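You operate a simulated robot arm through the tools that you are given. There is no shell and no other tool. Be economical: measure what you need, move in short steps, check, and stop when the job is done.

Carry out the task below with a simulated two-armed robot. There is one attempt and no reset: what you move stays moved.

TASK
Match the colour of the yellow-cap tube in the beige unit.
Fine: tube in the SAMPLE slot, lid shut, red switch on, dial turned to a darker or lighter glass, as its screen shows, till both halves are alike; leave the other tubes and controls. Set down upright: what you pick out.

The check looks at the end state, three seconds after you hand in, the way a careful person would. Anything else that was tipped, shoved, dropped, spilled or broken makes it a failure. Lids that push on must go on centred and level and be pressed home; caps that screw on are set level and turned clockwise until they are tight.

THE ROBOT
Two 7-joint arms with two-finger parallel grippers on one trunk, on a base that drives. Base frame: it is fixed to the floor where the robot stands at the start and does not move with it; the origin is under the middle of the robot, x ahead of it, y to its left, z up. Readings come in mm, rad, newtons and seconds.
The left shoulder is at the start at [50, 165, 1155], the right one opposite. With the tool pointing down near the work surface each hand reaches from about 240 to 700 mm from the robot's upright axis, wherever it stands, measured 20 degrees to its own side. Places, roughly: black dial of the beige unit [700, 0, 1100]; black pedal under the wheeled table [800, 500, 100]; brake pedal of the grey cart [1000, 800, 100]; green key of the tall white unit [1000, 400, 1000]; green switch of the black unit [900, 100, 1100]; grey button of the black unit [900, 100, 1200]; grey knob of the tall white unit [1100, 500, 1000]; lid of the beige unit [800, -100, 1200]; orange valve of the waste tank [800, 700, 300]; read key of the grey and white unit [1200, 600, 1000]; red switch of the beige unit [800, 100, 1000]; sample slot of the beige unit [700, -100, 1100]; yellow valve of the black unit [900, 200, 1000]; zero key of the grey and white unit [1300, 700, 1000]. Payload 3.91 kg a hand.
The TCP of each hand is the grasp point between the finger pads, 30 mm short of the fingertips. In the tool frame z runs along the fingers and y along their closing line. Largest opening 110 mm; finger width 20, thickness 10; the body of the gripper, 48 by 112 mm, starts 55 mm behind the TCP.
Orientation is that of the tool frame in the base frame, as [roll, pitch, yaw] about the fixed x, y, z axes, in that order (R = Rz(yaw) Ry(pitch) Rx(roll)). With the fingers straight down and closing along the base's y, the tool's x points along the base's -x, its y along +y and its z along -z.

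THE INTERFACE
- The arms move only by the tool play_rows. It takes "left_rows", "right_rows" or both (then of equal length, played together; a hand with none holds still); each is a list of rows, each an object of numbers (a shift or turn left out is 0, a gripper value left out holds the last): "x", "y", "z": the shift along the base's x, y, z in mm; "wx", "wy", "wz": the turn, a rotation vector about the base's x, y, z in rad; "grip": the finger opening in mm, from 0 to 110. In form: [{"x": .., "y": .., "z": .., "wx": .., "wy": .., "wz": .., "grip": ..}, ...]. A call has 1 to 10 rows; each row is the pose to reach, as a shift and turn from the pose commanded when the call began. A row lasts 0.2 s, in which the tool goes at most 50 mm and 0.15 rad; a call with a longer step from one row to the next is refused whole, and so is a gripper value outside its range. A pose out of reach is approached as far as the arm can. The call stops where the force on the tool passes 40 N (or 10 N more than at its start, if that is more) or the arm is blocked; 0.2 s more then pass. Each finger travels about 45 mm/s and halts on what it meets, pressing with about 39 N; the grip force reading is that of the motor and also rises with nothing between the fingers. The clock runs only during rows and for 0.2 s after the last one: add rows that repeat a pose to give the fingers time. It gives the time, the measured TCP pose, the force on the tool (base axes), the opening and the grip force at its end, in the units of the frame above (readings bear some noise), with the torque about the TCP (base axes, N m) and any sound that the robot's microphone picked up.
- Cameras (640 x 400 px; columns grow to the right, rows downward): "scene" is now at [123.5, 3.4, 1359.4]; the picture's right is [0.02, -1.00, 0.00], its down [-0.26, -0.01, -0.97] and it looks along [0.96, 0.02, -0.26] (base axes); focal length 214 px, centre (320, 200). "left" rides on the left gripper at [72, -17, -103] in its tool frame; the picture's right is [0.23, 0.97, 0.00], its down [-0.76, 0.18, -0.62] and it looks along [-0.61, 0.14, 0.78] (tool axes); focal length 222 px, centre (320, 200). "right" rides on the right gripper at [72, 17, -103] in its tool frame; the picture's right is [-0.23, 0.97, 0.00], its down [-0.76, -0.18, -0.62] and it looks along [-0.61, -0.14, 0.78] (tool axes); focal length 222 px, centre (320, 200). There is no depth. A picture from a camera that has moved, and an enlarged one, comes with that camera's place and axes in the base frame and with its lens.
- capture(camera): a new picture of that camera. No time passes.
- lift_body(by): slides the trunk up (or, below 0, down) by that many mm; the arms and the scene camera ride with it, the base frame stays. It gives what a move gives, with no picture.
- base_move(legs): drives the robot by 1 to 6 legs, each [ahead, left, turn to the left] in mm, mm and rad, along the robot's own axes; the way and the turn of a leg run together, so that a leg with both is an arc; at most 1500 mm and 3.142 rad a leg. The arms and the cameras ride along, it lands a little off, and it stops where it bumps. It gives what a move gives.
- pan_tilt(pan, tilt): turns the head with the scene camera to pan (to the left, within 1.396 rad either way) and tilt (down, from -0.506 to 1.204), counted from straight ahead of the robot. It gives what a move gives.
- inspect(camera, box): a new picture of the part [left, top, right, bottom] of that camera's present view, enlarged. No time passes.
- finish_job(): hands the job in; it is judged then, once.

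Go step by step. Nothing tells you exact positions but the pictures and the camera data: compare them with the known pose of the tool, close in by small moves and look again before you grip or let go. The budget is 120 turns and 88 pictures, counting those below and the enlarged ones. Unless the task says otherwise, let go and move clear before handing in.

The tools are called as name(argument=value, ...) on one line, values as JSON. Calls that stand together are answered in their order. play_rows: Moves the arms, as the interface text tells. Its arguments: {"type":"object","properties":{"left_rows":{"type":"array"},"right_rows":{"type":"array"}},"required":[]} The other tools are called the same way: lift_body (by) slides the trunk up or down; base_move (legs) drives the base; pan_tilt (pan, tilt) turns the head that bears the scene camera; capture (camera) takes a picture; inspect (camera, box) takes an enlarged picture of a part of a camera's view; finish_job () hands the job in.

At the start:

```text
clock: 0.0
left_tcp_pos: [490.8, 241.0, 1000.4]
left_orientation: [3.141, 0.0, 3.139]
left_ft_force: [-0.7, -0.4, -0.8]
left_wrist_torque: [-0.02, -0.07, -0.01]
left_finger_gap: 110.1
left_finger_force: 0.1
right_tcp_pos: [397.0, -126.0, 1382.3]
right_orientation: [-3.141, 0.003, 3.141]
right_ft_force: [0.1, -0.1, -0.8]
right_wrist_torque: [0.02, 0.0, 0.02]
right_finger_gap: 109.9
right_finger_force: 0.0
trunk travel left (down, up): [-375.0, 128.0]
robot x, y, heading: [-1.0, -0.1, 0.006]
head pan, tilt: [0.024, 0.265]
```

scene: 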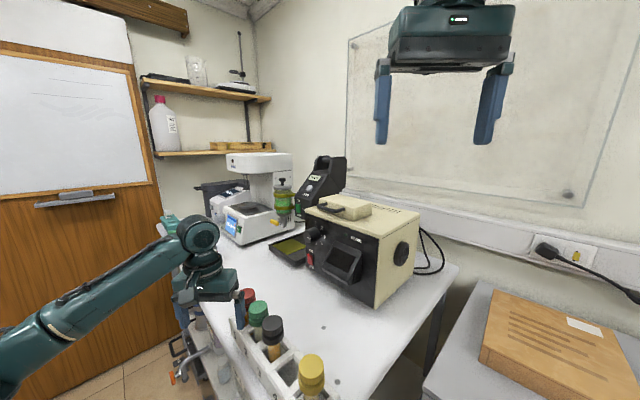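
right: 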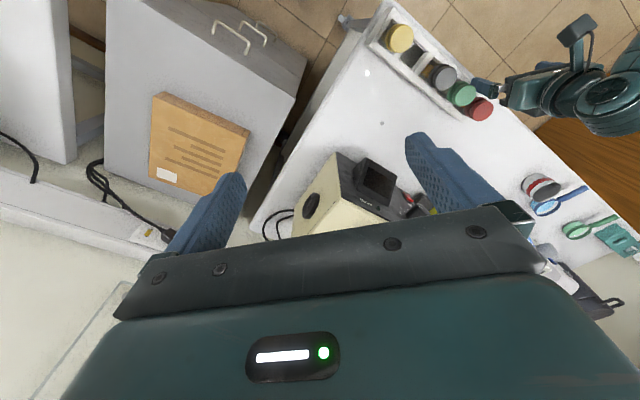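
left: 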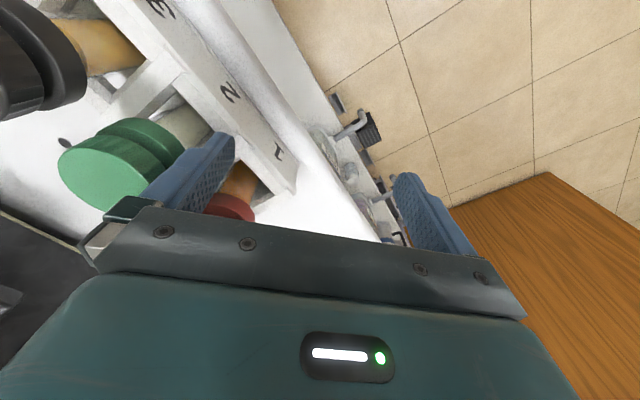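

I see the rack with red, green, black and yellow caps in front, and the beige unit behind it to the right. I'll look closer at both.

inspect(camera="scene", box=[260, 170, 460, 310])

inspect(camera="scene", box=[200, 270, 380, 400])

inspect(camera="right", box=[240, 0, 560, 230])

```text
2.86 times, centred on (360, 240) of scene
camera zoom: at [123.5, 3.4, 1359.4], right [0.02, -1.0, 0.0], down [-0.26, -0.01, -0.97], along [0.96, 0.02, -0.26], focal length 613 px, centre (206, 86)
```

zoom: 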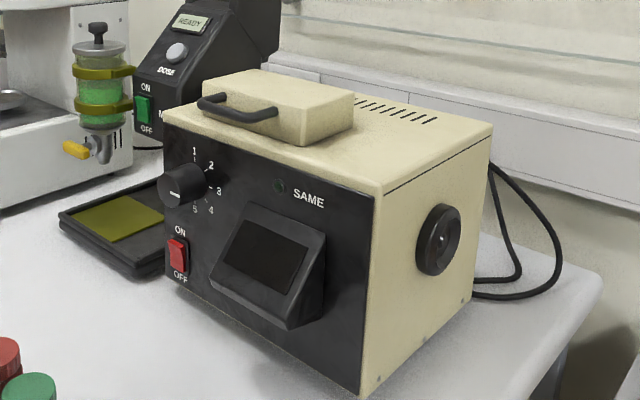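

```text
3.08 times, centred on (290, 335) of scene
camera zoom: at [123.5, 3.4, 1359.4], right [0.02, -1.0, 0.0], down [-0.26, -0.01, -0.97], along [0.96, 0.02, -0.26], focal length 660 px, centre (412, -215)
```

zoom: 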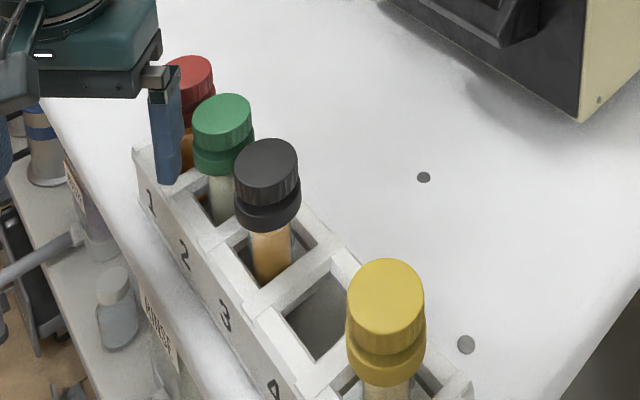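

```text
1.74 times, centred on (400, 115) of right
camera zoom: at [323.4, -109.4, 1485.9], right [0.23, 0.97, 0.0], down [0.76, -0.18, 0.62], along [0.61, -0.14, -0.78], focal length 386 px, centre (181, 348)
```

zoom: 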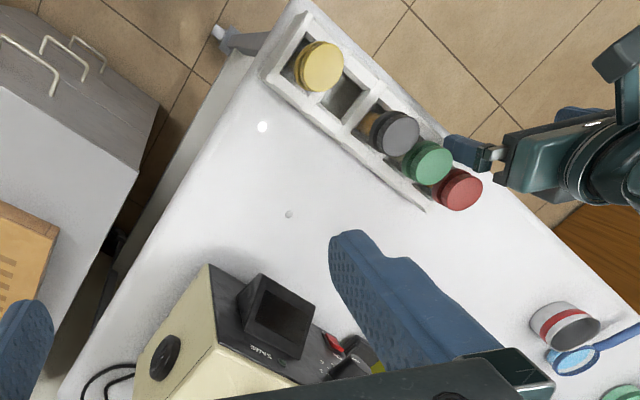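

I estimate the yellow cap top at about [371, 19, 1028] and the dial at about [668, 40, 1112]; the rack and unit are turned about 43° to my axes. I'll raise the left hand clear of the rack and look at the floor and table.

play_rows(left_rows=[{"z": 50}, {"z": 100}, {"z": 150}, {"z": 200}, {"z": 250}])

pan_tilt(pan=0.3, tilt=0.9)

capture(camera="scene")

capture(camera="left")

```text
clock: 1.2
left_tcp_pos: [489.7, 241.3, 1249.7]
left_orientation: [-3.141, -0.001, -3.139]
left_ft_force: [-0.5, -0.7, 0.9]
left_wrist_torque: [0.01, -0.01, -0.02]
left_finger_gap: 109.8
left_finger_force: 0.1
right_tcp_pos: [397.0, -127.8, 1382.9]
right_orientation: [3.14, 0.001, -3.141]
right_ft_force: [-0.2, -0.3, -0.2]
right_wrist_torque: [0.0, 0.0, -0.02]
right_finger_gap: 109.8
right_finger_force: 0.2
trunk travel left (down, up): [-375.0, 128.0]
robot x, y, heading: [1.4, 1.8, -0.002]
head pan, tilt: [0.024, 0.265]
```

```text
clock: 2.2
left_tcp_pos: [491.2, 241.6, 1248.5]
left_orientation: [3.141, 0.001, -3.139]
left_ft_force: [1.2, -0.2, 0.6]
left_wrist_torque: [0.0, 0.0, 0.02]
left_finger_gap: 110.1
left_finger_force: 0.1
right_tcp_pos: [396.7, -125.5, 1382.4]
right_orientation: [-3.14, 0.002, -3.141]
right_ft_force: [-1.0, -0.1, -0.1]
right_wrist_torque: [0.01, -0.04, 0.0]
right_finger_gap: 110.2
right_finger_force: 0.0
trunk travel left (down, up): [-375.0, 128.0]
robot x, y, heading: [2.4, -0.7, 0.0]
head pan, tilt: [0.3, 0.901]
```

```text
81 pictures are left
camera scene: at [102.3, 23.4, 1303.9], right [0.3, -0.96, 0.0], down [-0.75, -0.23, -0.62], along [0.59, 0.18, -0.78], focal length 214 px, centre (320, 200)
```

scene: 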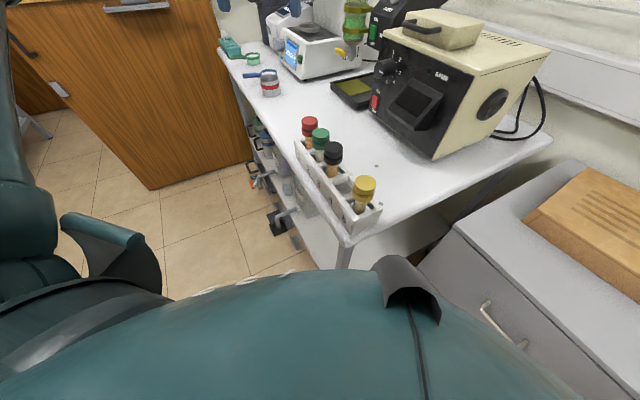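

```text
80 pictures are left
camera left: at [417.5, 223.4, 1354.0], right [-0.23, 0.97, 0.0], down [0.76, 0.18, 0.62], along [0.61, 0.14, -0.78], focal length 222 px, centre (320, 200)
```

left: 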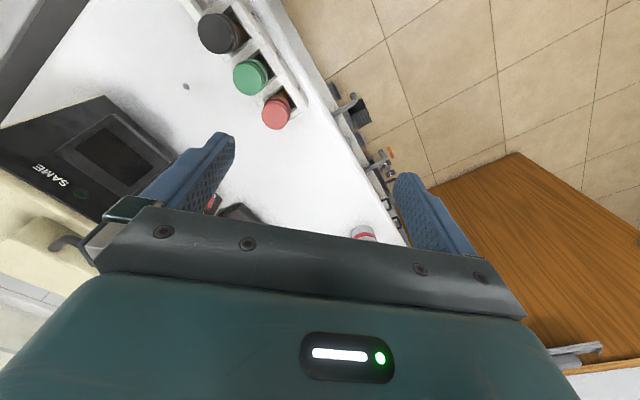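

The robot stands askew at the table's right end, so I'll square up: raise the trunk and hands, back off, turn right about 0.81 rad and slide left along the table so the unit is ahead of me.

play_rows(left_rows=[{"z": 45}, {"z": 90}, {"z": 130}, {"x": -45, "z": 130}, {"x": -90, "z": 130}])

lift_body(by=100)

base_move(legs=[[-150, 0, 0], [0, 0, -0.813]])

pan_tilt(pan=0.5, tilt=0.9)

capture(camera="scene")

```text
clock: 3.4
left_tcp_pos: [400.9, 242.8, 1378.9]
left_orientation: [3.141, 0.003, -3.141]
left_ft_force: [0.8, -0.6, -0.6]
left_wrist_torque: [-0.03, 0.02, 0.03]
left_finger_gap: 109.8
left_finger_force: 0.1
left hand out of reach, approached as far as the arm can: row 3
right_tcp_pos: [395.9, -125.1, 1383.1]
right_orientation: [-3.141, 0.003, 3.141]
right_ft_force: [-0.1, 0.1, 0.7]
right_wrist_torque: [-0.03, -0.03, 0.02]
right_finger_gap: 110.0
right_finger_force: 0.0
trunk travel left (down, up): [-375.0, 128.0]
robot x, y, heading: [3.0, -1.1, 0.003]
head pan, tilt: [0.3, 0.901]
```

```text
clock: 4.8
left_tcp_pos: [401.5, 242.1, 1479.2]
left_orientation: [3.14, 0.001, 3.141]
left_ft_force: [0.2, 0.8, -0.8]
left_wrist_torque: [-0.02, 0.0, 0.02]
left_finger_gap: 110.1
left_finger_force: 0.2
right_tcp_pos: [397.5, -126.9, 1483.1]
right_orientation: [3.141, 0.002, -3.141]
right_ft_force: [0.2, 0.0, -1.2]
right_wrist_torque: [0.0, -0.01, 0.02]
right_finger_gap: 109.9
right_finger_force: 0.1
trunk travel left (down, up): [-475.0, 28.0]
robot x, y, heading: [-0.4, -3.0, -0.0]
head pan, tilt: [0.3, 0.901]
```

```text
clock: 8.2
left_tcp_pos: [304.2, -125.2, 1479.7]
left_orientation: [3.141, 0.001, 2.33]
left_ft_force: [-0.2, -0.3, 1.1]
left_wrist_torque: [-0.01, 0.0, 0.01]
left_finger_gap: 110.0
left_finger_force: 0.1
right_tcp_pos: [32.7, -374.3, 1481.4]
right_orientation: [3.141, 0.001, 2.329]
right_ft_force: [-0.2, 0.0, -0.2]
right_wrist_torque: [-0.01, -0.06, -0.01]
right_finger_gap: 110.3
right_finger_force: 0.1
trunk travel left (down, up): [-475.0, 28.0]
robot x, y, heading: [-148.5, 0.2, -0.813]
head pan, tilt: [0.3, 0.901]
```

```text
clock: 9.0
left_tcp_pos: [303.6, -126.8, 1479.2]
left_orientation: [3.141, 0.001, 2.329]
left_ft_force: [-0.3, 0.4, -0.6]
left_wrist_torque: [-0.01, 0.01, 0.0]
left_finger_gap: 109.8
left_finger_force: 0.0
right_tcp_pos: [32.9, -376.0, 1482.5]
right_orientation: [-3.141, 0.005, 2.328]
right_ft_force: [-0.3, 0.6, 0.9]
right_wrist_torque: [0.02, 0.02, 0.01]
right_finger_gap: 110.2
right_finger_force: 0.0
trunk travel left (down, up): [-475.0, 28.0]
robot x, y, heading: [-152.7, -2.2, -0.812]
head pan, tilt: [0.499, 0.901]
```

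```text
79 pictures are left
camera scene: at [-56.0, -43.5, 1403.8], right [-0.31, -0.95, 0.0], down [-0.75, 0.24, -0.62], along [0.59, -0.19, -0.78], focal length 214 px, centre (320, 200)
```

scene: 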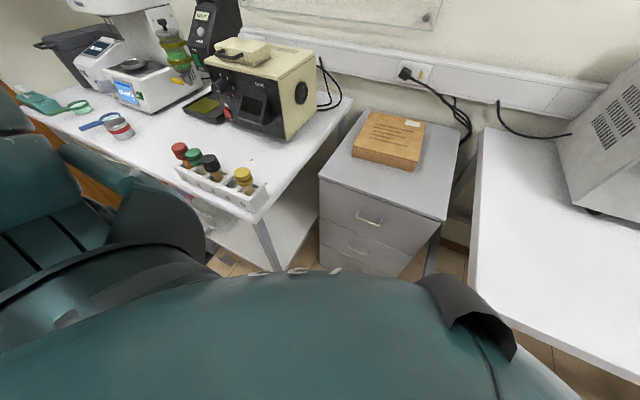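

Clear so far. I'll slide left along the table and look forward.

base_move(legs=[[0, 560, 0]])

pan_tilt(pan=0.0, tilt=0.9)

capture(camera="scene")

```text
clock: 14.4
left_tcp_pos: [710.8, 262.2, 1480.5]
left_orientation: [3.14, 0.0, 2.332]
left_ft_force: [0.0, 0.9, -0.5]
left_wrist_torque: [0.03, -0.01, 0.0]
left_finger_gap: 110.1
left_finger_force: 0.0
right_tcp_pos: [440.3, 12.7, 1483.1]
right_orientation: [-3.141, 0.003, 2.332]
right_ft_force: [0.1, 0.3, 0.1]
right_wrist_torque: [-0.02, 0.04, 0.01]
right_finger_gap: 110.0
right_finger_force: 0.1
trunk travel left (down, up): [-475.0, 28.0]
robot x, y, heading: [256.0, 385.5, -0.812]
head pan, tilt: [0.499, 0.901]
```

```text
clock: 15.3
left_tcp_pos: [710.2, 262.3, 1479.3]
left_orientation: [3.141, 0.0, 2.334]
left_ft_force: [0.5, 0.0, 0.3]
left_wrist_torque: [-0.01, -0.02, -0.01]
left_finger_gap: 110.1
left_finger_force: 0.0
right_tcp_pos: [439.9, 11.0, 1483.0]
right_orientation: [-3.141, 0.001, 2.332]
right_ft_force: [-0.4, 0.4, -0.9]
right_wrist_torque: [-0.01, 0.02, 0.0]
right_finger_gap: 110.0
right_finger_force: 0.0
trunk travel left (down, up): [-475.0, 28.0]
robot x, y, heading: [256.6, 385.2, -0.811]
head pan, tilt: [0.0, 0.901]
```

```text
78 pictures are left
camera scene: at [331.3, 311.8, 1403.8], right [-0.72, -0.69, 0.0], down [-0.54, 0.57, -0.62], along [0.43, -0.45, -0.78], focal length 214 px, centre (320, 200)
```

scene: 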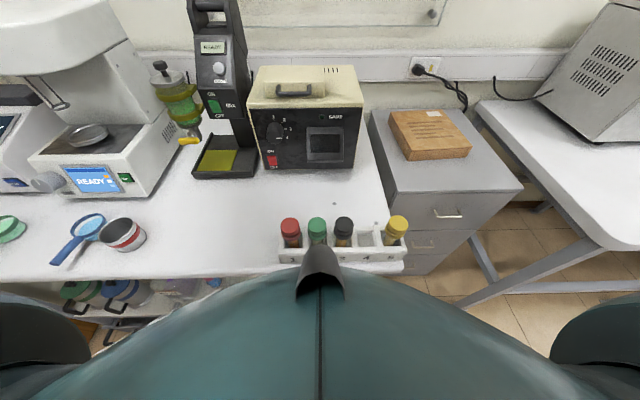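

Now square to the table with nothing in the way. I'll inch forward 60 mm to gain reach, then look at the unit and rack.

base_move(legs=[[60, 0, 0]])

pan_tilt(pan=0.0, tilt=0.7)

inspect(camera="scene", box=[220, 60, 400, 180])

inspect(camera="scene", box=[260, 170, 440, 290])

```text
clock: 16.2
left_tcp_pos: [725.4, 246.0, 1478.8]
left_orientation: [-3.14, -0.003, 2.335]
left_ft_force: [1.2, 1.4, -1.1]
left_wrist_torque: [-0.01, 0.01, 0.01]
left_finger_gap: 109.9
left_finger_force: 0.0
right_tcp_pos: [456.3, -4.2, 1479.9]
right_orientation: [-3.141, -0.002, 2.331]
right_ft_force: [0.3, -0.1, -0.2]
right_wrist_torque: [0.07, 0.0, 0.03]
right_finger_gap: 109.9
right_finger_force: 0.0
trunk travel left (down, up): [-475.0, 28.0]
robot x, y, heading: [272.1, 371.7, -0.807]
head pan, tilt: [0.0, 0.901]
stopped in leg 1: the robot was blocked; the commanded pose is now the measured one
```

```text
clock: 16.9
left_tcp_pos: [723.3, 249.1, 1480.0]
left_orientation: [-3.141, -0.002, 2.332]
left_ft_force: [0.1, 0.4, -0.3]
left_wrist_torque: [0.02, -0.04, -0.03]
left_finger_gap: 109.9
left_finger_force: 0.2
right_tcp_pos: [454.1, -2.1, 1482.6]
right_orientation: [3.141, 0.001, 2.332]
right_ft_force: [-0.8, 0.2, 0.4]
right_wrist_torque: [0.0, 0.02, 0.0]
right_finger_gap: 110.0
right_finger_force: 0.1
trunk travel left (down, up): [-475.0, 28.0]
robot x, y, heading: [273.0, 370.1, -0.809]
head pan, tilt: [0.0, 0.7]
```

```text
3.33 times, centred on (310, 120) of scene
camera zoom: at [350.4, 291.5, 1419.9], right [-0.72, -0.69, 0.0], down [-0.44, 0.47, -0.76], along [0.53, -0.55, -0.64], focal length 715 px, centre (353, 467)
```

zoom: 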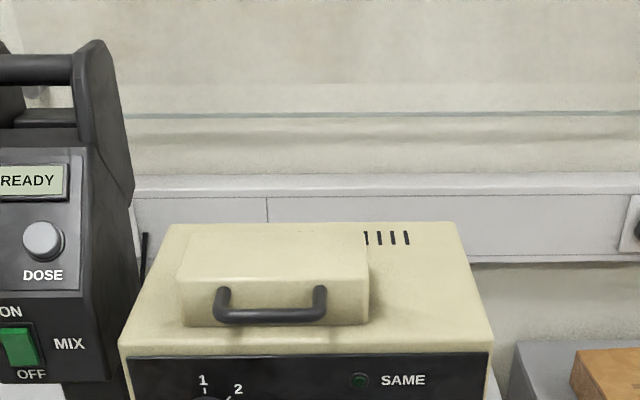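

```text
3.33 times, centred on (350, 230) of scene
camera zoom: at [350.4, 291.5, 1419.9], right [-0.72, -0.69, 0.0], down [-0.44, 0.47, -0.76], along [0.53, -0.55, -0.64], focal length 715 px, centre (220, 100)
```

zoom: 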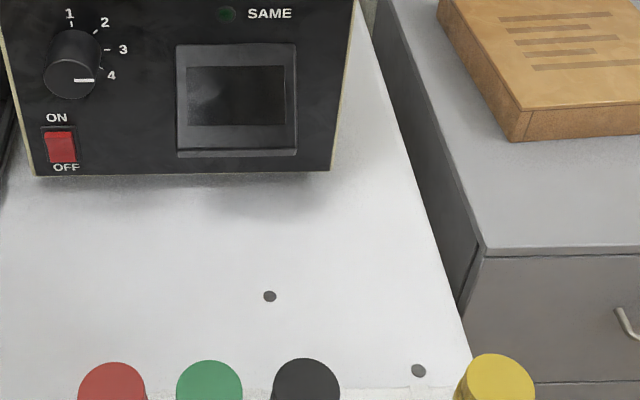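

The base touched the table edge after about 22 mm, so I'll back off 10 mm. The lid is a box with a bar handle on its front (about z 1160). I'll bring the left hand round to point forward, with its fingers closing vertically.

base_move(legs=[[-10, 0, 0]])

play_rows(left_rows=[{"x": -3.8, "y": -10.5, "z": -17.5, "wx": -0.0025, "wy": -0.1068, "wz": -0.0756}, {"x": -7.6, "y": -21, "z": -35, "wx": -0.005, "wy": -0.2136, "wz": -0.1511}, {"x": -11.4, "y": -31.5, "z": -52.5, "wx": -0.0075, "wy": -0.3204, "wz": -0.2267}, {"x": -15.2, "y": -42, "z": -70, "wx": -0.01, "wy": -0.4273, "wz": -0.3023}, {"x": -19, "y": -52.5, "z": -87.5, "wx": -0.0125, "wy": -0.5341, "wz": -0.3778}, {"x": -22.8, "y": -63, "z": -105, "wx": -0.015, "wy": -0.6409, "wz": -0.4534}, {"x": -26.6, "y": -73.5, "z": -122.5, "wx": -0.0175, "wy": -0.7477, "wz": -0.5289}, {"x": -30.3, "y": -84, "z": -140, "wx": -0.02, "wy": -0.8545, "wz": -0.6045}])

play_rows(left_rows=[{"x": -3.8, "y": -10.5, "z": -17.5, "wx": -0.0025, "wy": -0.1068, "wz": -0.0756}, {"x": -7.6, "y": -21, "z": -35, "wx": -0.005, "wy": -0.2136, "wz": -0.1511}, {"x": -11.4, "y": -31.5, "z": -52.5, "wx": -0.0075, "wy": -0.3204, "wz": -0.2267}, {"x": -15.2, "y": -42, "z": -70, "wx": -0.01, "wy": -0.4273, "wz": -0.3023}, {"x": -19, "y": -52.5, "z": -87.5, "wx": -0.0125, "wy": -0.5341, "wz": -0.3778}, {"x": -22.8, "y": -63, "z": -105, "wx": -0.015, "wy": -0.6409, "wz": -0.4534}, {"x": -26.6, "y": -73.5, "z": -122.5, "wx": -0.0175, "wy": -0.7477, "wz": -0.5289}, {"x": -30.3, "y": -84, "z": -140, "wx": -0.02, "wy": -0.8545, "wz": -0.6045}])

capture(camera="scene")

capture(camera="left")

```text
clock: 17.7
left_tcp_pos: [717.9, 255.5, 1479.0]
left_orientation: [-3.141, -0.001, 2.334]
left_ft_force: [-0.5, 0.4, 0.5]
left_wrist_torque: [-0.03, 0.0, 0.02]
left_finger_gap: 109.8
left_finger_force: 0.0
right_tcp_pos: [447.2, 5.6, 1481.8]
right_orientation: [-3.141, 0.001, 2.332]
right_ft_force: [-0.1, -0.2, -1.0]
right_wrist_torque: [-0.01, -0.01, 0.01]
right_finger_gap: 110.1
right_finger_force: 0.0
trunk travel left (down, up): [-475.0, 28.0]
robot x, y, heading: [263.3, 378.9, -0.807]
head pan, tilt: [0.0, 0.7]
```

```text
clock: 19.5
left_tcp_pos: [685.5, 170.7, 1339.0]
left_orientation: [2.355, 0.341, 1.55]
left_ft_force: [-0.1, -0.2, 0.1]
left_wrist_torque: [0.01, 0.03, -0.02]
left_finger_gap: 109.8
left_finger_force: 0.0
right_tcp_pos: [447.4, 4.3, 1482.1]
right_orientation: [3.141, 0.0, 2.332]
right_ft_force: [0.7, -0.7, 0.7]
right_wrist_torque: [0.0, -0.02, 0.0]
right_finger_gap: 110.0
right_finger_force: 0.1
trunk travel left (down, up): [-475.0, 28.0]
robot x, y, heading: [267.9, 377.9, -0.81]
head pan, tilt: [0.0, 0.7]
```

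```text
clock: 21.3
left_tcp_pos: [655.6, 88.4, 1197.2]
left_orientation: [1.571, 0.0, 0.761]
left_ft_force: [0.4, 0.0, -0.7]
left_wrist_torque: [0.01, 0.03, 0.03]
left_finger_gap: 110.2
left_finger_force: 0.1
right_tcp_pos: [447.7, 4.7, 1482.4]
right_orientation: [3.141, -0.002, 2.33]
right_ft_force: [0.1, 0.6, -0.6]
right_wrist_torque: [-0.01, 0.01, -0.01]
right_finger_gap: 110.0
right_finger_force: 0.1
trunk travel left (down, up): [-475.0, 28.0]
robot x, y, heading: [262.9, 383.7, -0.811]
head pan, tilt: [0.0, 0.7]
```

```text
75 pictures are left
camera scene: at [344.2, 298.4, 1420.0], right [-0.72, -0.69, 0.0], down [-0.44, 0.47, -0.76], along [0.53, -0.55, -0.64], focal length 214 px, centre (320, 200)
```

scene: 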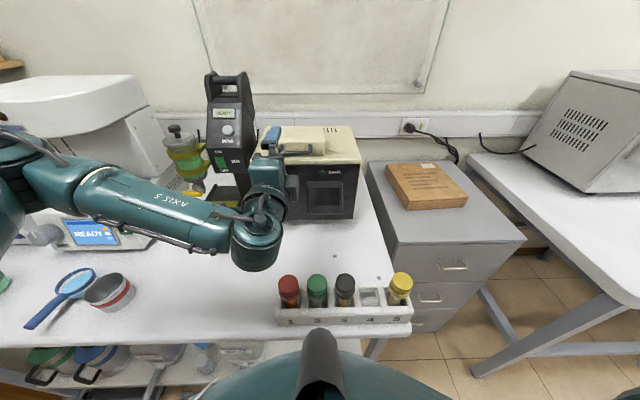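

```text
74 pictures are left
camera left: at [636.5, 211.6, 1183.4], right [0.16, 0.16, 0.97], down [-0.98, -0.08, 0.18], along [0.1, -0.98, 0.14], focal length 222 px, centre (320, 200)
```

left: 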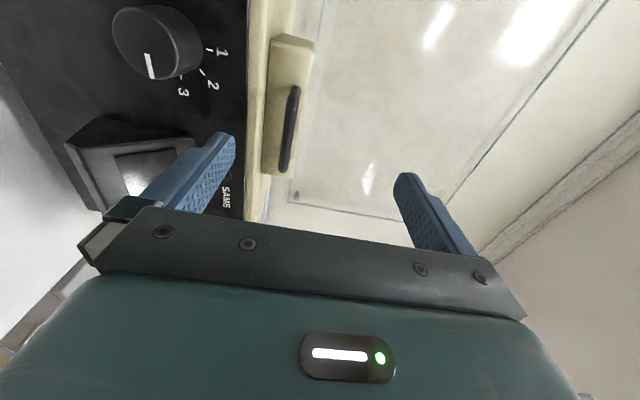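

The left hand now points at the lid, and the handle bar centre triangulates to about [727, -15, 1167]. I'll narrow the fingers and approach partway.

play_rows(left_rows=[{"x": -7, "y": -7, "z": -15, "grip": 26}, {"x": -14.5, "y": -13.8, "z": -31}, {"x": 0, "y": -28, "z": -31}, {"x": 13, "y": -43, "z": -31}, {"x": 26.9, "y": -57.2, "z": -31}, {"x": 26.9, "y": -57.2, "z": -31}])

capture(camera="left")

inspect(camera="scene", box=[230, 100, 380, 230])

```text
clock: 22.7
left_tcp_pos: [683.7, 30.9, 1167.6]
left_orientation: [1.572, -0.001, 0.766]
left_ft_force: [0.0, -0.4, 0.3]
left_wrist_torque: [-0.03, 0.01, 0.03]
left_finger_gap: 26.1
left_finger_force: 0.0
right_tcp_pos: [445.6, 5.7, 1481.9]
right_orientation: [3.141, 0.001, 2.331]
right_ft_force: [0.7, -0.2, 1.0]
right_wrist_torque: [-0.01, 0.01, -0.01]
right_finger_gap: 110.1
right_finger_force: 0.1
trunk travel left (down, up): [-475.0, 28.0]
robot x, y, heading: [263.5, 383.7, -0.807]
head pan, tilt: [0.0, 0.7]
```

```text
73 pictures are left
camera left: at [663.3, 154.8, 1152.9], right [0.16, 0.16, 0.97], down [-0.98, -0.08, 0.18], along [0.1, -0.98, 0.14], focal length 222 px, centre (320, 200)
```

left: 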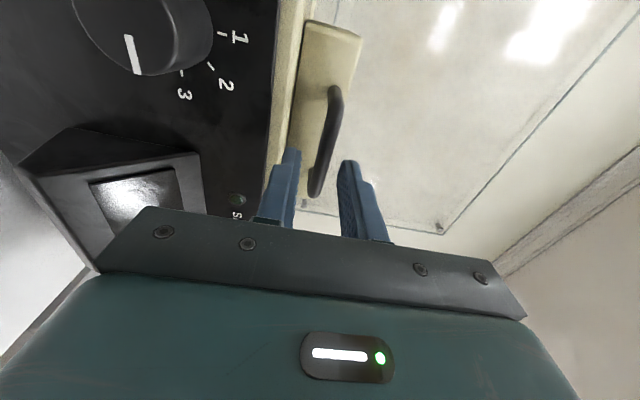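

```text
3.08 times, centred on (305, 165) of scene
camera zoom: at [343.6, 298.5, 1420.0], right [-0.72, -0.69, 0.0], down [-0.44, 0.47, -0.77], along [0.53, -0.55, -0.64], focal length 660 px, centre (366, 308)
```

zoom: 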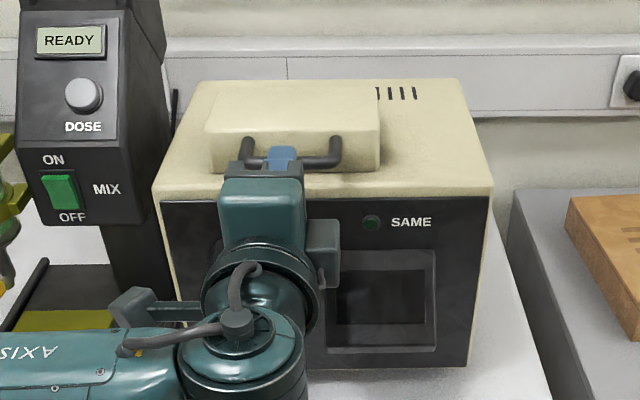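

The bar sits slightly above my finger midline, so I'll raise 6 mm and advance 30 mm, then look again.

play_rows(left_rows=[{"z": 6}, {"x": 10.4, "y": -10.9, "z": 6}, {"x": 20.7, "y": -21.7, "z": 6}])

capture(camera="left")

```text
clock: 23.5
left_tcp_pos: [703.4, 7.9, 1173.5]
left_orientation: [1.572, -0.001, 0.762]
left_ft_force: [0.0, -0.2, 0.3]
left_wrist_torque: [-0.02, 0.0, 0.01]
left_finger_gap: 26.1
left_finger_force: 0.1
right_tcp_pos: [445.9, 4.7, 1482.4]
right_orientation: [3.141, -0.001, 2.331]
right_ft_force: [0.1, 0.4, -0.1]
right_wrist_torque: [0.0, 0.04, 0.01]
right_finger_gap: 109.9
right_finger_force: 0.0
trunk travel left (down, up): [-475.0, 28.0]
robot x, y, heading: [263.0, 378.2, -0.811]
head pan, tilt: [0.0, 0.7]
```

```text
71 pictures are left
camera left: at [683.7, 132.8, 1158.9], right [0.17, 0.16, 0.97], down [-0.98, -0.08, 0.18], along [0.1, -0.98, 0.14], focal length 222 px, centre (320, 200)
```

left: 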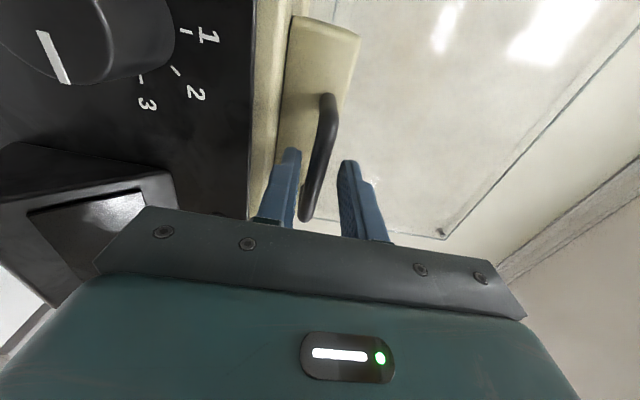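

The fingertips are now just at the bar and centred on it vertically. I'll advance 15 mm so they straddle it, then close gently to a cage.

play_rows(left_rows=[{"x": 5.2, "y": -5.4}, {"x": 10.4, "y": -10.9}, {"x": 10.4, "y": -10.9, "grip": 15}, {"x": 10.4, "y": -10.9}])

capture(camera="left")

```text
clock: 24.5
left_tcp_pos: [715.2, -1.9, 1173.4]
left_orientation: [1.571, 0.0, 0.766]
left_ft_force: [0.3, 0.5, -1.1]
left_wrist_torque: [0.02, 0.0, -0.02]
left_finger_gap: 15.3
left_finger_force: 0.5
right_tcp_pos: [447.0, 6.0, 1482.0]
right_orientation: [3.14, -0.001, 2.331]
right_ft_force: [1.1, -0.2, -0.3]
right_wrist_torque: [0.01, 0.04, 0.01]
right_finger_gap: 109.9
right_finger_force: 0.1
trunk travel left (down, up): [-475.0, 28.0]
robot x, y, heading: [265.1, 378.9, -0.808]
head pan, tilt: [0.0, 0.7]
```

```text
70 pictures are left
camera left: at [694.0, 121.9, 1159.1], right [0.17, 0.16, 0.97], down [-0.98, -0.08, 0.18], along [0.1, -0.98, 0.14], focal length 222 px, centre (320, 200)
```

left: 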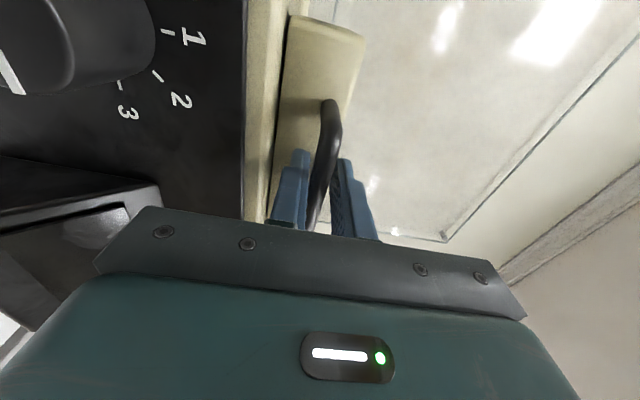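

The bar is between the fingers with no load. I'll try a small hinged lift (0.2 rad) and see how the lid responds.

play_rows(left_rows=[{"x": 2.9, "y": -3, "z": 14.8, "wx": 0.072, "wy": 0.069}, {"x": 6.9, "y": -7.2, "z": 29.1, "wx": 0.145, "wy": 0.138}])

inspect(camera="scene", box=[230, 100, 380, 230])

capture(camera="left")

```text
clock: 25.1
left_tcp_pos: [720.8, -9.0, 1204.0]
left_orientation: [1.77, 0.002, 0.764]
left_ft_force: [-0.6, 0.6, -0.2]
left_wrist_torque: [0.01, 0.02, 0.02]
left_finger_gap: 15.1
left_finger_force: 0.0
right_tcp_pos: [447.0, 5.3, 1481.8]
right_orientation: [3.141, 0.001, 2.333]
right_ft_force: [0.2, 0.5, 0.0]
right_wrist_torque: [0.01, -0.02, 0.01]
right_finger_gap: 109.9
right_finger_force: 0.0
trunk travel left (down, up): [-475.0, 28.0]
robot x, y, heading: [262.0, 377.7, -0.809]
head pan, tilt: [0.0, 0.7]
```

```text
3.08 times, centred on (305, 165) of scene
camera zoom: at [343.6, 298.3, 1420.0], right [-0.72, -0.69, 0.0], down [-0.44, 0.47, -0.76], along [0.53, -0.55, -0.64], focal length 660 px, centre (366, 308)
```

zoom: 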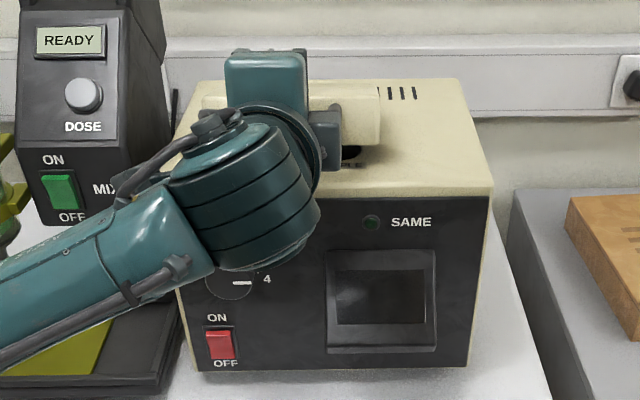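

```text
68 pictures are left
camera left: at [699.5, 116.1, 1210.0], right [0.3, 0.02, 0.95], down [-0.95, -0.11, 0.3], along [0.11, -0.99, -0.02], focal length 222 px, centre (320, 200)
```

left: 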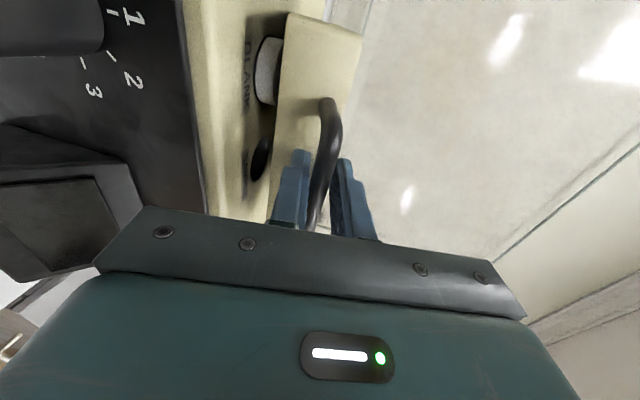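

The lid is hinged at the back and opening freely; a BLANK slot (left) and an open slot (right, SAMPLE) are appearing. I'll continue along the arc.

play_rows(left_rows=[{"x": 7, "y": -7.4, "z": 18.9, "wx": 0.101, "wy": 0.0966}, {"x": 15.9, "y": -16.7, "z": 36.2, "wx": 0.2026, "wy": 0.193}, {"x": 26.4, "y": -27.6, "z": 51.5, "wx": 0.304, "wy": 0.29}, {"x": 38.2, "y": -40.1, "z": 64.6, "wx": 0.405, "wy": 0.386}, {"x": 51.2, "y": -53.7, "z": 75.2, "wx": 0.506, "wy": 0.483}])

capture(camera="scene")

capture(camera="left")

```text
clock: 26.3
left_tcp_pos: [770.8, -63.1, 1279.2]
left_orientation: [2.471, -0.002, 0.763]
left_ft_force: [0.4, -0.8, -0.5]
left_wrist_torque: [-0.01, 0.0, 0.0]
left_finger_gap: 15.0
left_finger_force: 0.0
right_tcp_pos: [445.5, 4.6, 1482.2]
right_orientation: [3.139, -0.001, 2.333]
right_ft_force: [1.0, 0.2, 0.1]
right_wrist_torque: [0.0, 0.0, -0.02]
right_finger_gap: 110.1
right_finger_force: 0.1
trunk travel left (down, up): [-475.0, 28.0]
robot x, y, heading: [260.3, 382.8, -0.81]
head pan, tilt: [0.0, 0.7]
```

```text
67 pictures are left
camera scene: at [343.3, 298.0, 1419.9], right [-0.72, -0.69, 0.0], down [-0.44, 0.47, -0.76], along [0.53, -0.55, -0.64], focal length 214 px, centre (320, 200)
```

scene: 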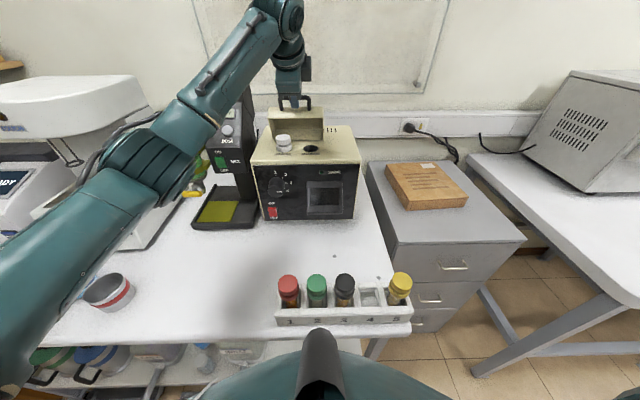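

```text
66 pictures are left
camera left: at [769.3, 42.5, 1351.7], right [0.69, -0.4, 0.6], down [-0.72, -0.35, 0.6], along [-0.03, -0.85, -0.53], focal length 222 px, centre (320, 200)
```

left: 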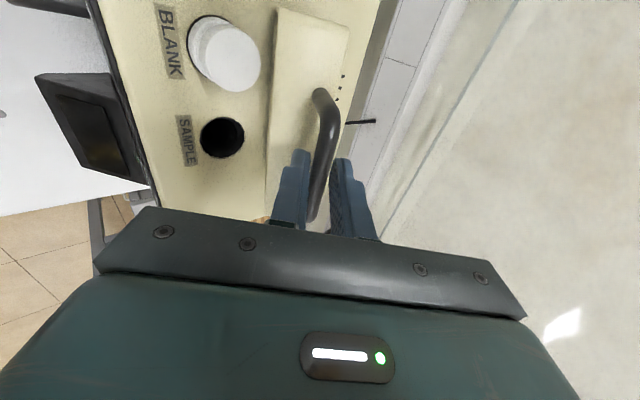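

Both slots are visible: SAMPLE is the open hole on the right. I'll continue the lid just past vertical.

play_rows(left_rows=[{"x": 13.9, "y": -14.5, "z": 7.8, "wx": 0.101, "wy": 0.0966}, {"x": 28.3, "y": -29.7, "z": 12.7, "wx": 0.2026, "wy": 0.193}, {"x": 43.1, "y": -45.2, "z": 14.7, "wx": 0.304, "wy": 0.29}, {"x": 58, "y": -60.8, "z": 13.7, "wx": 0.405, "wy": 0.386}, {"x": 72.6, "y": -76.1, "z": 9.6, "wx": 0.506, "wy": 0.483}])

capture(camera="scene")

capture(camera="left")

```text
clock: 27.5
left_tcp_pos: [746.7, -8.0, 1244.1]
left_orientation: [-3.115, 0.003, 0.738]
left_ft_force: [-21.9, -25.8, 3.4]
left_wrist_torque: [-0.78, 0.03, -0.31]
left_finger_gap: 17.0
left_finger_force: 1.8
left hand out of reach, approached as far as the arm can: row 2, 3, 4, 5
right_tcp_pos: [436.3, -2.1, 1481.6]
right_orientation: [3.132, 0.0, 2.329]
right_ft_force: [-1.5, -1.4, -0.2]
right_wrist_torque: [0.08, -0.08, 0.01]
right_finger_gap: 110.1
right_finger_force: 0.0
trunk travel left (down, up): [-475.0, 28.0]
robot x, y, heading: [266.6, 378.9, -0.814]
head pan, tilt: [0.0, 0.7]
```

```text
65 pictures are left
camera scene: at [336.0, 291.2, 1420.0], right [-0.73, -0.69, -0.01], down [-0.44, 0.47, -0.77], along [0.53, -0.55, -0.64], focal length 214 px, centre (320, 200)
```

scene: 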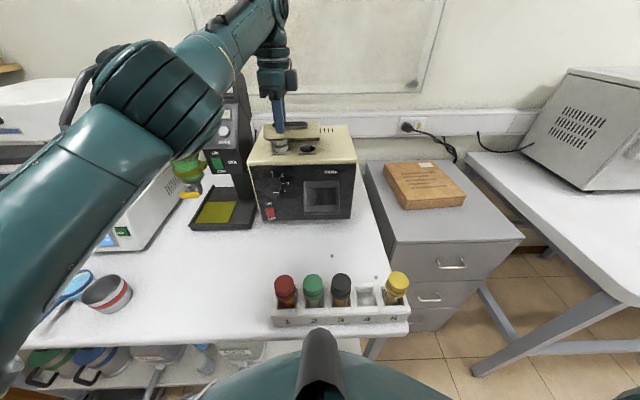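

```text
64 pictures are left
camera left: at [789.3, 50.8, 1349.9], right [0.82, -0.57, -0.02], down [-0.43, -0.66, 0.62], along [-0.37, -0.5, -0.78], focal length 222 px, centre (320, 200)
```

left: 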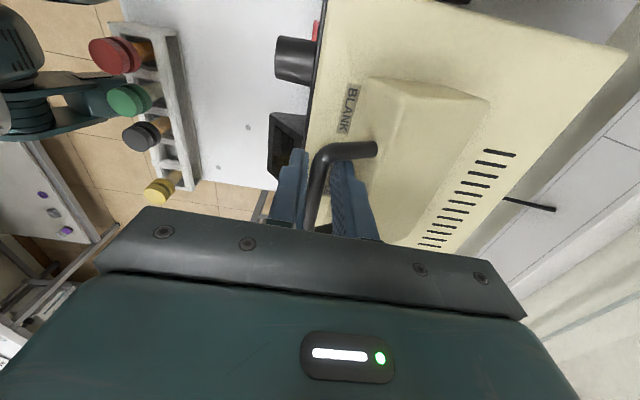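

The rotation went out of the arm's reach and the hand drew back, loading the handle sideways. I'll reverse the same way to the last good pose.

play_rows(left_rows=[{"x": -14.6, "y": 15.3, "z": 4.1, "wx": -0.101, "wy": -0.097}, {"x": -29.5, "y": 30.9, "z": 5.1, "wx": -0.202, "wy": -0.193}, {"x": -44.3, "y": 46.4, "z": 3.1, "wx": -0.3034, "wy": -0.29}, {"x": -58.7, "y": 61.6, "z": -1.8, "wx": -0.405, "wy": -0.3864}, {"x": -72.6, "y": 76.1, "z": -9.6, "wx": -0.506, "wy": -0.483}, {"x": -72.6, "y": 76.1, "z": -9.6, "wx": -0.506, "wy": -0.483}])

capture(camera="scene")

```text
clock: 27.9
left_tcp_pos: [753.1, -4.8, 1269.5]
left_orientation: [3.091, 0.015, 0.745]
left_ft_force: [0.5, 1.3, 1.0]
left_wrist_torque: [-0.05, 0.07, -0.01]
left_finger_gap: 15.0
left_finger_force: 0.0
left hand out of reach, approached as far as the arm can: row 1, 2
right_tcp_pos: [446.0, 7.7, 1484.4]
right_orientation: [-3.138, 0.003, 2.33]
right_ft_force: [0.0, 0.6, 0.1]
right_wrist_torque: [-0.07, -0.03, -0.01]
right_finger_gap: 110.0
right_finger_force: 0.1
trunk travel left (down, up): [-475.0, 28.0]
robot x, y, heading: [263.5, 379.3, -0.811]
head pan, tilt: [0.0, 0.7]
stopped in row 2 (left hand): the force on the tool passed its limit at 174 N (the readings are from after the stop); the commanded pose is now the measured one
```

```text
63 pictures are left
camera scene: at [343.8, 299.8, 1420.0], right [-0.73, -0.69, 0.0], down [-0.44, 0.47, -0.77], along [0.53, -0.56, -0.64], focal length 214 px, centre (320, 200)
```

scene: 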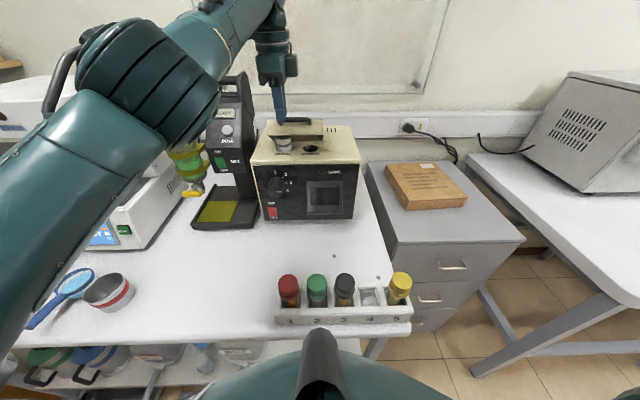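

A force spike, but the unit appears unmoved and the load is gone. The hand now points down with the lid partly open; checking the grip.

capture(camera="left")

inspect(camera="scene", box=[220, 70, 400, 230])

```text
62 pictures are left
camera left: at [792.5, 59.9, 1372.9], right [0.83, -0.56, 0.04], down [-0.45, -0.62, 0.64], along [-0.33, -0.55, -0.76], focal length 222 px, centre (320, 200)
```

left: 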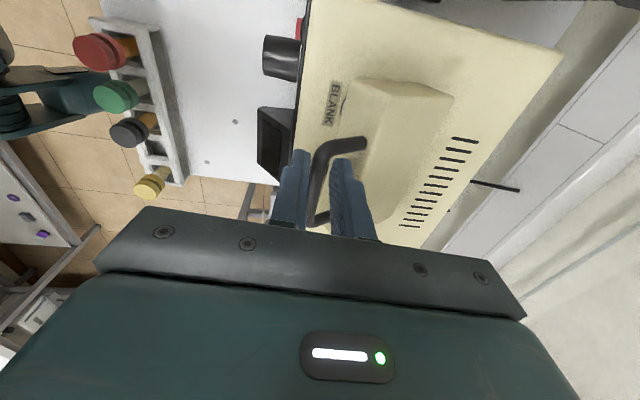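

```text
2.50 times, centred on (310, 150) of scene
camera zoom: at [343.8, 299.8, 1420.0], right [-0.73, -0.69, 0.0], down [-0.44, 0.47, -0.77], along [0.53, -0.56, -0.64], focal length 536 px, centre (345, 325)
```

zoom: 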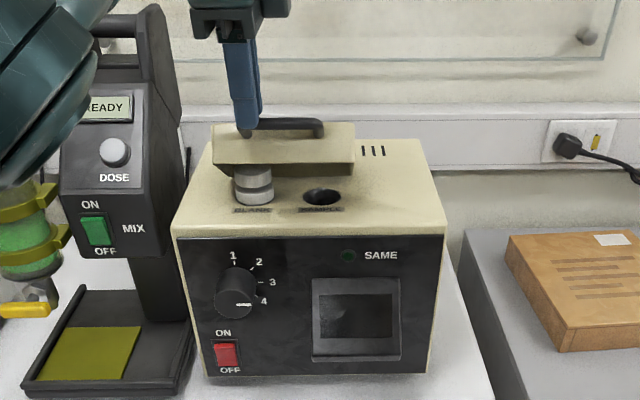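

The fingers have slipped off in front of the bar, and the lid is resting partly open by itself or against a finger. I'll draw the hand slowly back and see whether the lid stays.

play_rows(left_rows=[{"x": -7, "y": 7.2}, {"x": -14, "y": 14.5}, {"x": -28, "y": 29}, {"x": -42, "y": 43.4}])

inspect(camera="scene", box=[220, 70, 400, 230])

```text
clock: 28.9
left_tcp_pos: [709.3, 36.1, 1270.6]
left_orientation: [3.093, 0.012, 0.747]
left_ft_force: [-0.2, -0.7, -0.2]
left_wrist_torque: [-0.03, 0.0, -0.01]
left_finger_gap: 14.9
left_finger_force: 0.0
left hand out of reach, approached as far as the arm can: row 1, 2
right_tcp_pos: [442.4, 5.1, 1483.1]
right_orientation: [3.14, 0.004, 2.329]
right_ft_force: [0.1, 0.3, -1.1]
right_wrist_torque: [-0.03, 0.0, -0.02]
right_finger_gap: 110.0
right_finger_force: 0.1
trunk travel left (down, up): [-475.0, 28.0]
robot x, y, heading: [262.0, 378.9, -0.812]
head pan, tilt: [0.0, 0.7]
```

```text
2.50 times, centred on (310, 150) of scene
camera zoom: at [341.4, 297.7, 1420.0], right [-0.73, -0.69, 0.0], down [-0.44, 0.47, -0.77], along [0.53, -0.56, -0.64], focal length 536 px, centre (345, 325)
```

zoom: 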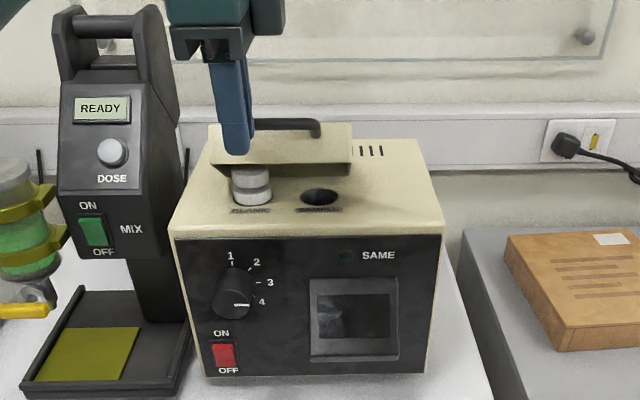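

The lid stays where left: its hinge holds. I'll tilt the left hand back to about 45°, close the fingers, and set the tips in front of the lid to push it up from the underside.

play_rows(left_rows=[{"x": 0.7, "y": -7, "z": 0, "wx": -0.0905, "wy": -0.086, "grip": 0}, {"x": 1.3, "y": -14, "z": -5, "wx": -0.181, "wy": -0.1725}, {"x": 2, "y": -21, "z": -10, "wx": -0.2715, "wy": -0.2588}, {"x": 2.7, "y": -28, "z": -20, "wx": -0.362, "wy": -0.345}, {"x": 3.4, "y": -35, "z": -30, "wx": -0.4525, "wy": -0.4313}, {"x": 4, "y": -41.8, "z": -40, "wx": -0.543, "wy": -0.5175}])

capture(camera="left")

inspect(camera="scene", box=[220, 70, 400, 230])

```text
clock: 30.3
left_tcp_pos: [716.0, -6.9, 1231.2]
left_orientation: [2.338, -0.003, 0.738]
left_ft_force: [0.5, -1.2, 0.2]
left_wrist_torque: [0.0, 0.03, 0.01]
left_finger_gap: 0.0
left_finger_force: 38.0
right_tcp_pos: [445.2, 5.1, 1483.0]
right_orientation: [-3.141, 0.001, 2.33]
right_ft_force: [0.6, -0.3, -0.5]
right_wrist_torque: [0.03, 0.01, 0.01]
right_finger_gap: 109.9
right_finger_force: 0.2
trunk travel left (down, up): [-475.0, 28.0]
robot x, y, heading: [265.2, 379.7, -0.808]
head pan, tilt: [0.0, 0.7]
```

```text
59 pictures are left
camera left: at [709.7, 105.4, 1292.1], right [0.62, -0.35, 0.7], down [-0.78, -0.27, 0.56], along [0.0, -0.9, -0.44], focal length 222 px, centre (320, 200)
```

left: 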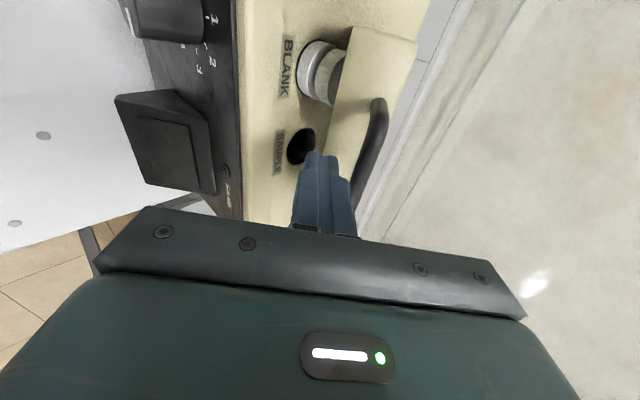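

```text
2.50 times, centred on (310, 150) of scene
camera zoom: at [343.0, 298.0, 1420.0], right [-0.73, -0.69, 0.0], down [-0.44, 0.47, -0.76], along [0.53, -0.55, -0.64], focal length 536 px, centre (345, 325)
```

zoom: 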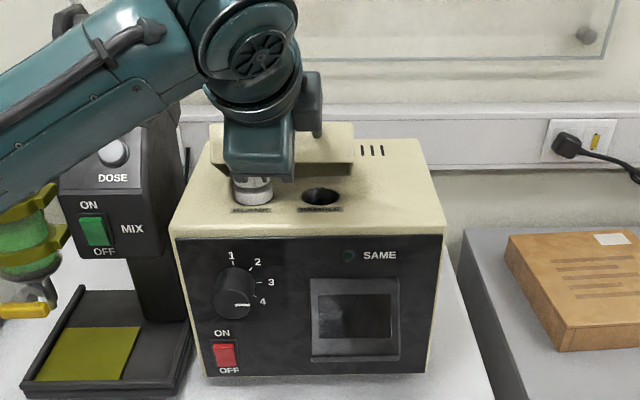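

Placed as planned. I'll lower and slide the tips just under the lid's front edge.

play_rows(left_rows=[{"x": 3.5, "y": -3.6, "z": -22}, {"x": 6.9, "y": -7.2, "z": -44}, {"x": 18.6, "y": -19.5, "z": -44}, {"x": 30, "y": -31.5, "z": -44}])

capture(camera="left")

```text
clock: 31.3
left_tcp_pos: [742.7, -35.0, 1191.3]
left_orientation: [2.334, -0.001, 0.738]
left_ft_force: [-10.6, 16.2, 13.7]
left_wrist_torque: [-0.14, -0.29, 0.25]
left_finger_gap: 0.0
left_finger_force: 37.5
right_tcp_pos: [441.0, 9.3, 1484.7]
right_orientation: [3.139, 0.007, 2.329]
right_ft_force: [-0.2, -0.4, 0.7]
right_wrist_torque: [0.03, -0.01, 0.01]
right_finger_gap: 109.9
right_finger_force: 0.0
trunk travel left (down, up): [-475.0, 28.0]
robot x, y, heading: [266.0, 382.2, -0.803]
head pan, tilt: [0.0, 0.7]
```

```text
57 pictures are left
camera left: at [736.2, 77.2, 1252.8], right [0.62, -0.34, 0.7], down [-0.78, -0.27, 0.56], along [0.0, -0.9, -0.44], focal length 222 px, centre (320, 200)
```

left: 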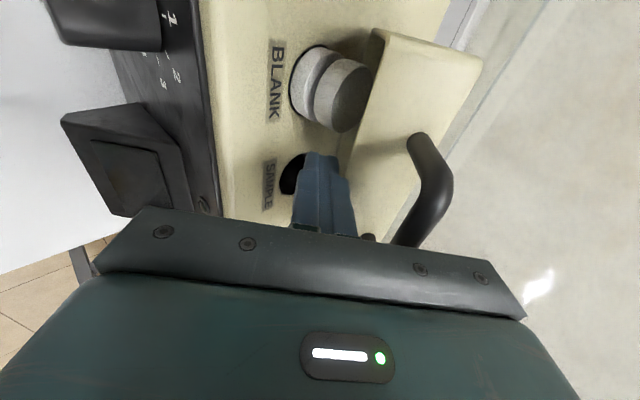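

The tips met the lid's front face just under the handle bar. I'll ease back 12 mm and lift beneath the bar instead.

play_rows(left_rows=[{"x": -8.3, "y": 8.7}, {"x": -8.3, "y": 8.7, "z": 10}])

capture(camera="left")

```text
clock: 31.9
left_tcp_pos: [736.8, -27.3, 1195.1]
left_orientation: [2.342, -0.003, 0.742]
left_ft_force: [-1.1, 1.5, 0.0]
left_wrist_torque: [0.0, 0.0, 0.03]
left_finger_gap: 0.0
left_finger_force: 37.8
right_tcp_pos: [445.5, 5.7, 1483.4]
right_orientation: [3.141, 0.003, 2.33]
right_ft_force: [0.4, -0.3, -0.5]
right_wrist_torque: [0.02, -0.05, 0.01]
right_finger_gap: 110.1
right_finger_force: 0.0
trunk travel left (down, up): [-475.0, 28.0]
robot x, y, heading: [265.2, 378.1, -0.816]
head pan, tilt: [0.0, 0.7]
```

```text
56 pictures are left
camera left: at [730.8, 83.3, 1257.8], right [0.62, -0.35, 0.7], down [-0.78, -0.28, 0.56], along [0.0, -0.9, -0.45], focal length 222 px, centre (320, 200)
```

left: 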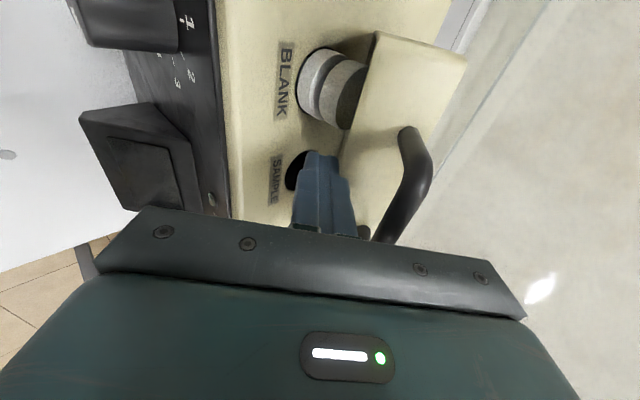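

The bar is about 22 mm above the fingers. I'll slide up along the lid face into the bar and lift it along the arc.

play_rows(left_rows=[{"x": 5.5, "y": -5.8, "z": 13}, {"x": 11, "y": -11.6, "z": 26}, {"x": 18, "y": -19, "z": 35}, {"x": 26.1, "y": -27.3, "z": 43.3}, {"x": 34, "y": -36, "z": 50}, {"x": 43.3, "y": -45.4, "z": 55.9}])

capture(camera="left")

```text
clock: 33.3
left_tcp_pos: [779.5, -73.2, 1253.1]
left_orientation: [2.339, -0.002, 0.741]
left_ft_force: [-0.3, 0.9, 1.4]
left_wrist_torque: [-0.01, 0.0, -0.02]
left_finger_gap: 0.0
left_finger_force: 37.7
right_tcp_pos: [445.2, 5.7, 1482.6]
right_orientation: [3.141, 0.002, 2.329]
right_ft_force: [0.1, 0.6, -0.2]
right_wrist_torque: [0.01, 0.0, 0.01]
right_finger_gap: 109.9
right_finger_force: 0.0
trunk travel left (down, up): [-475.0, 28.0]
robot x, y, heading: [264.8, 380.9, -0.808]
head pan, tilt: [0.0, 0.7]
```

```text
55 pictures are left
camera left: at [774.0, 37.9, 1315.5], right [0.62, -0.35, 0.7], down [-0.78, -0.27, 0.56], along [0.0, -0.9, -0.44], focal length 222 px, centre (320, 200)
```

left: 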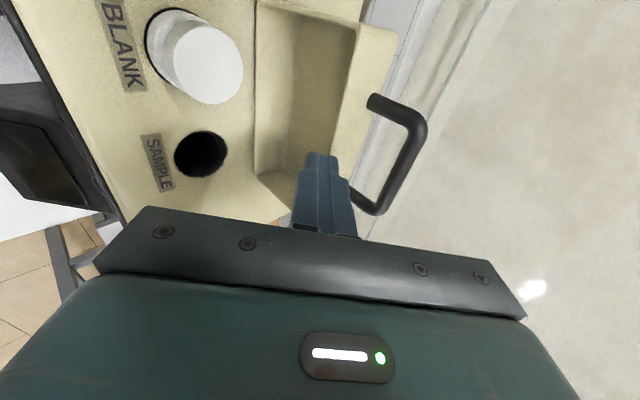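

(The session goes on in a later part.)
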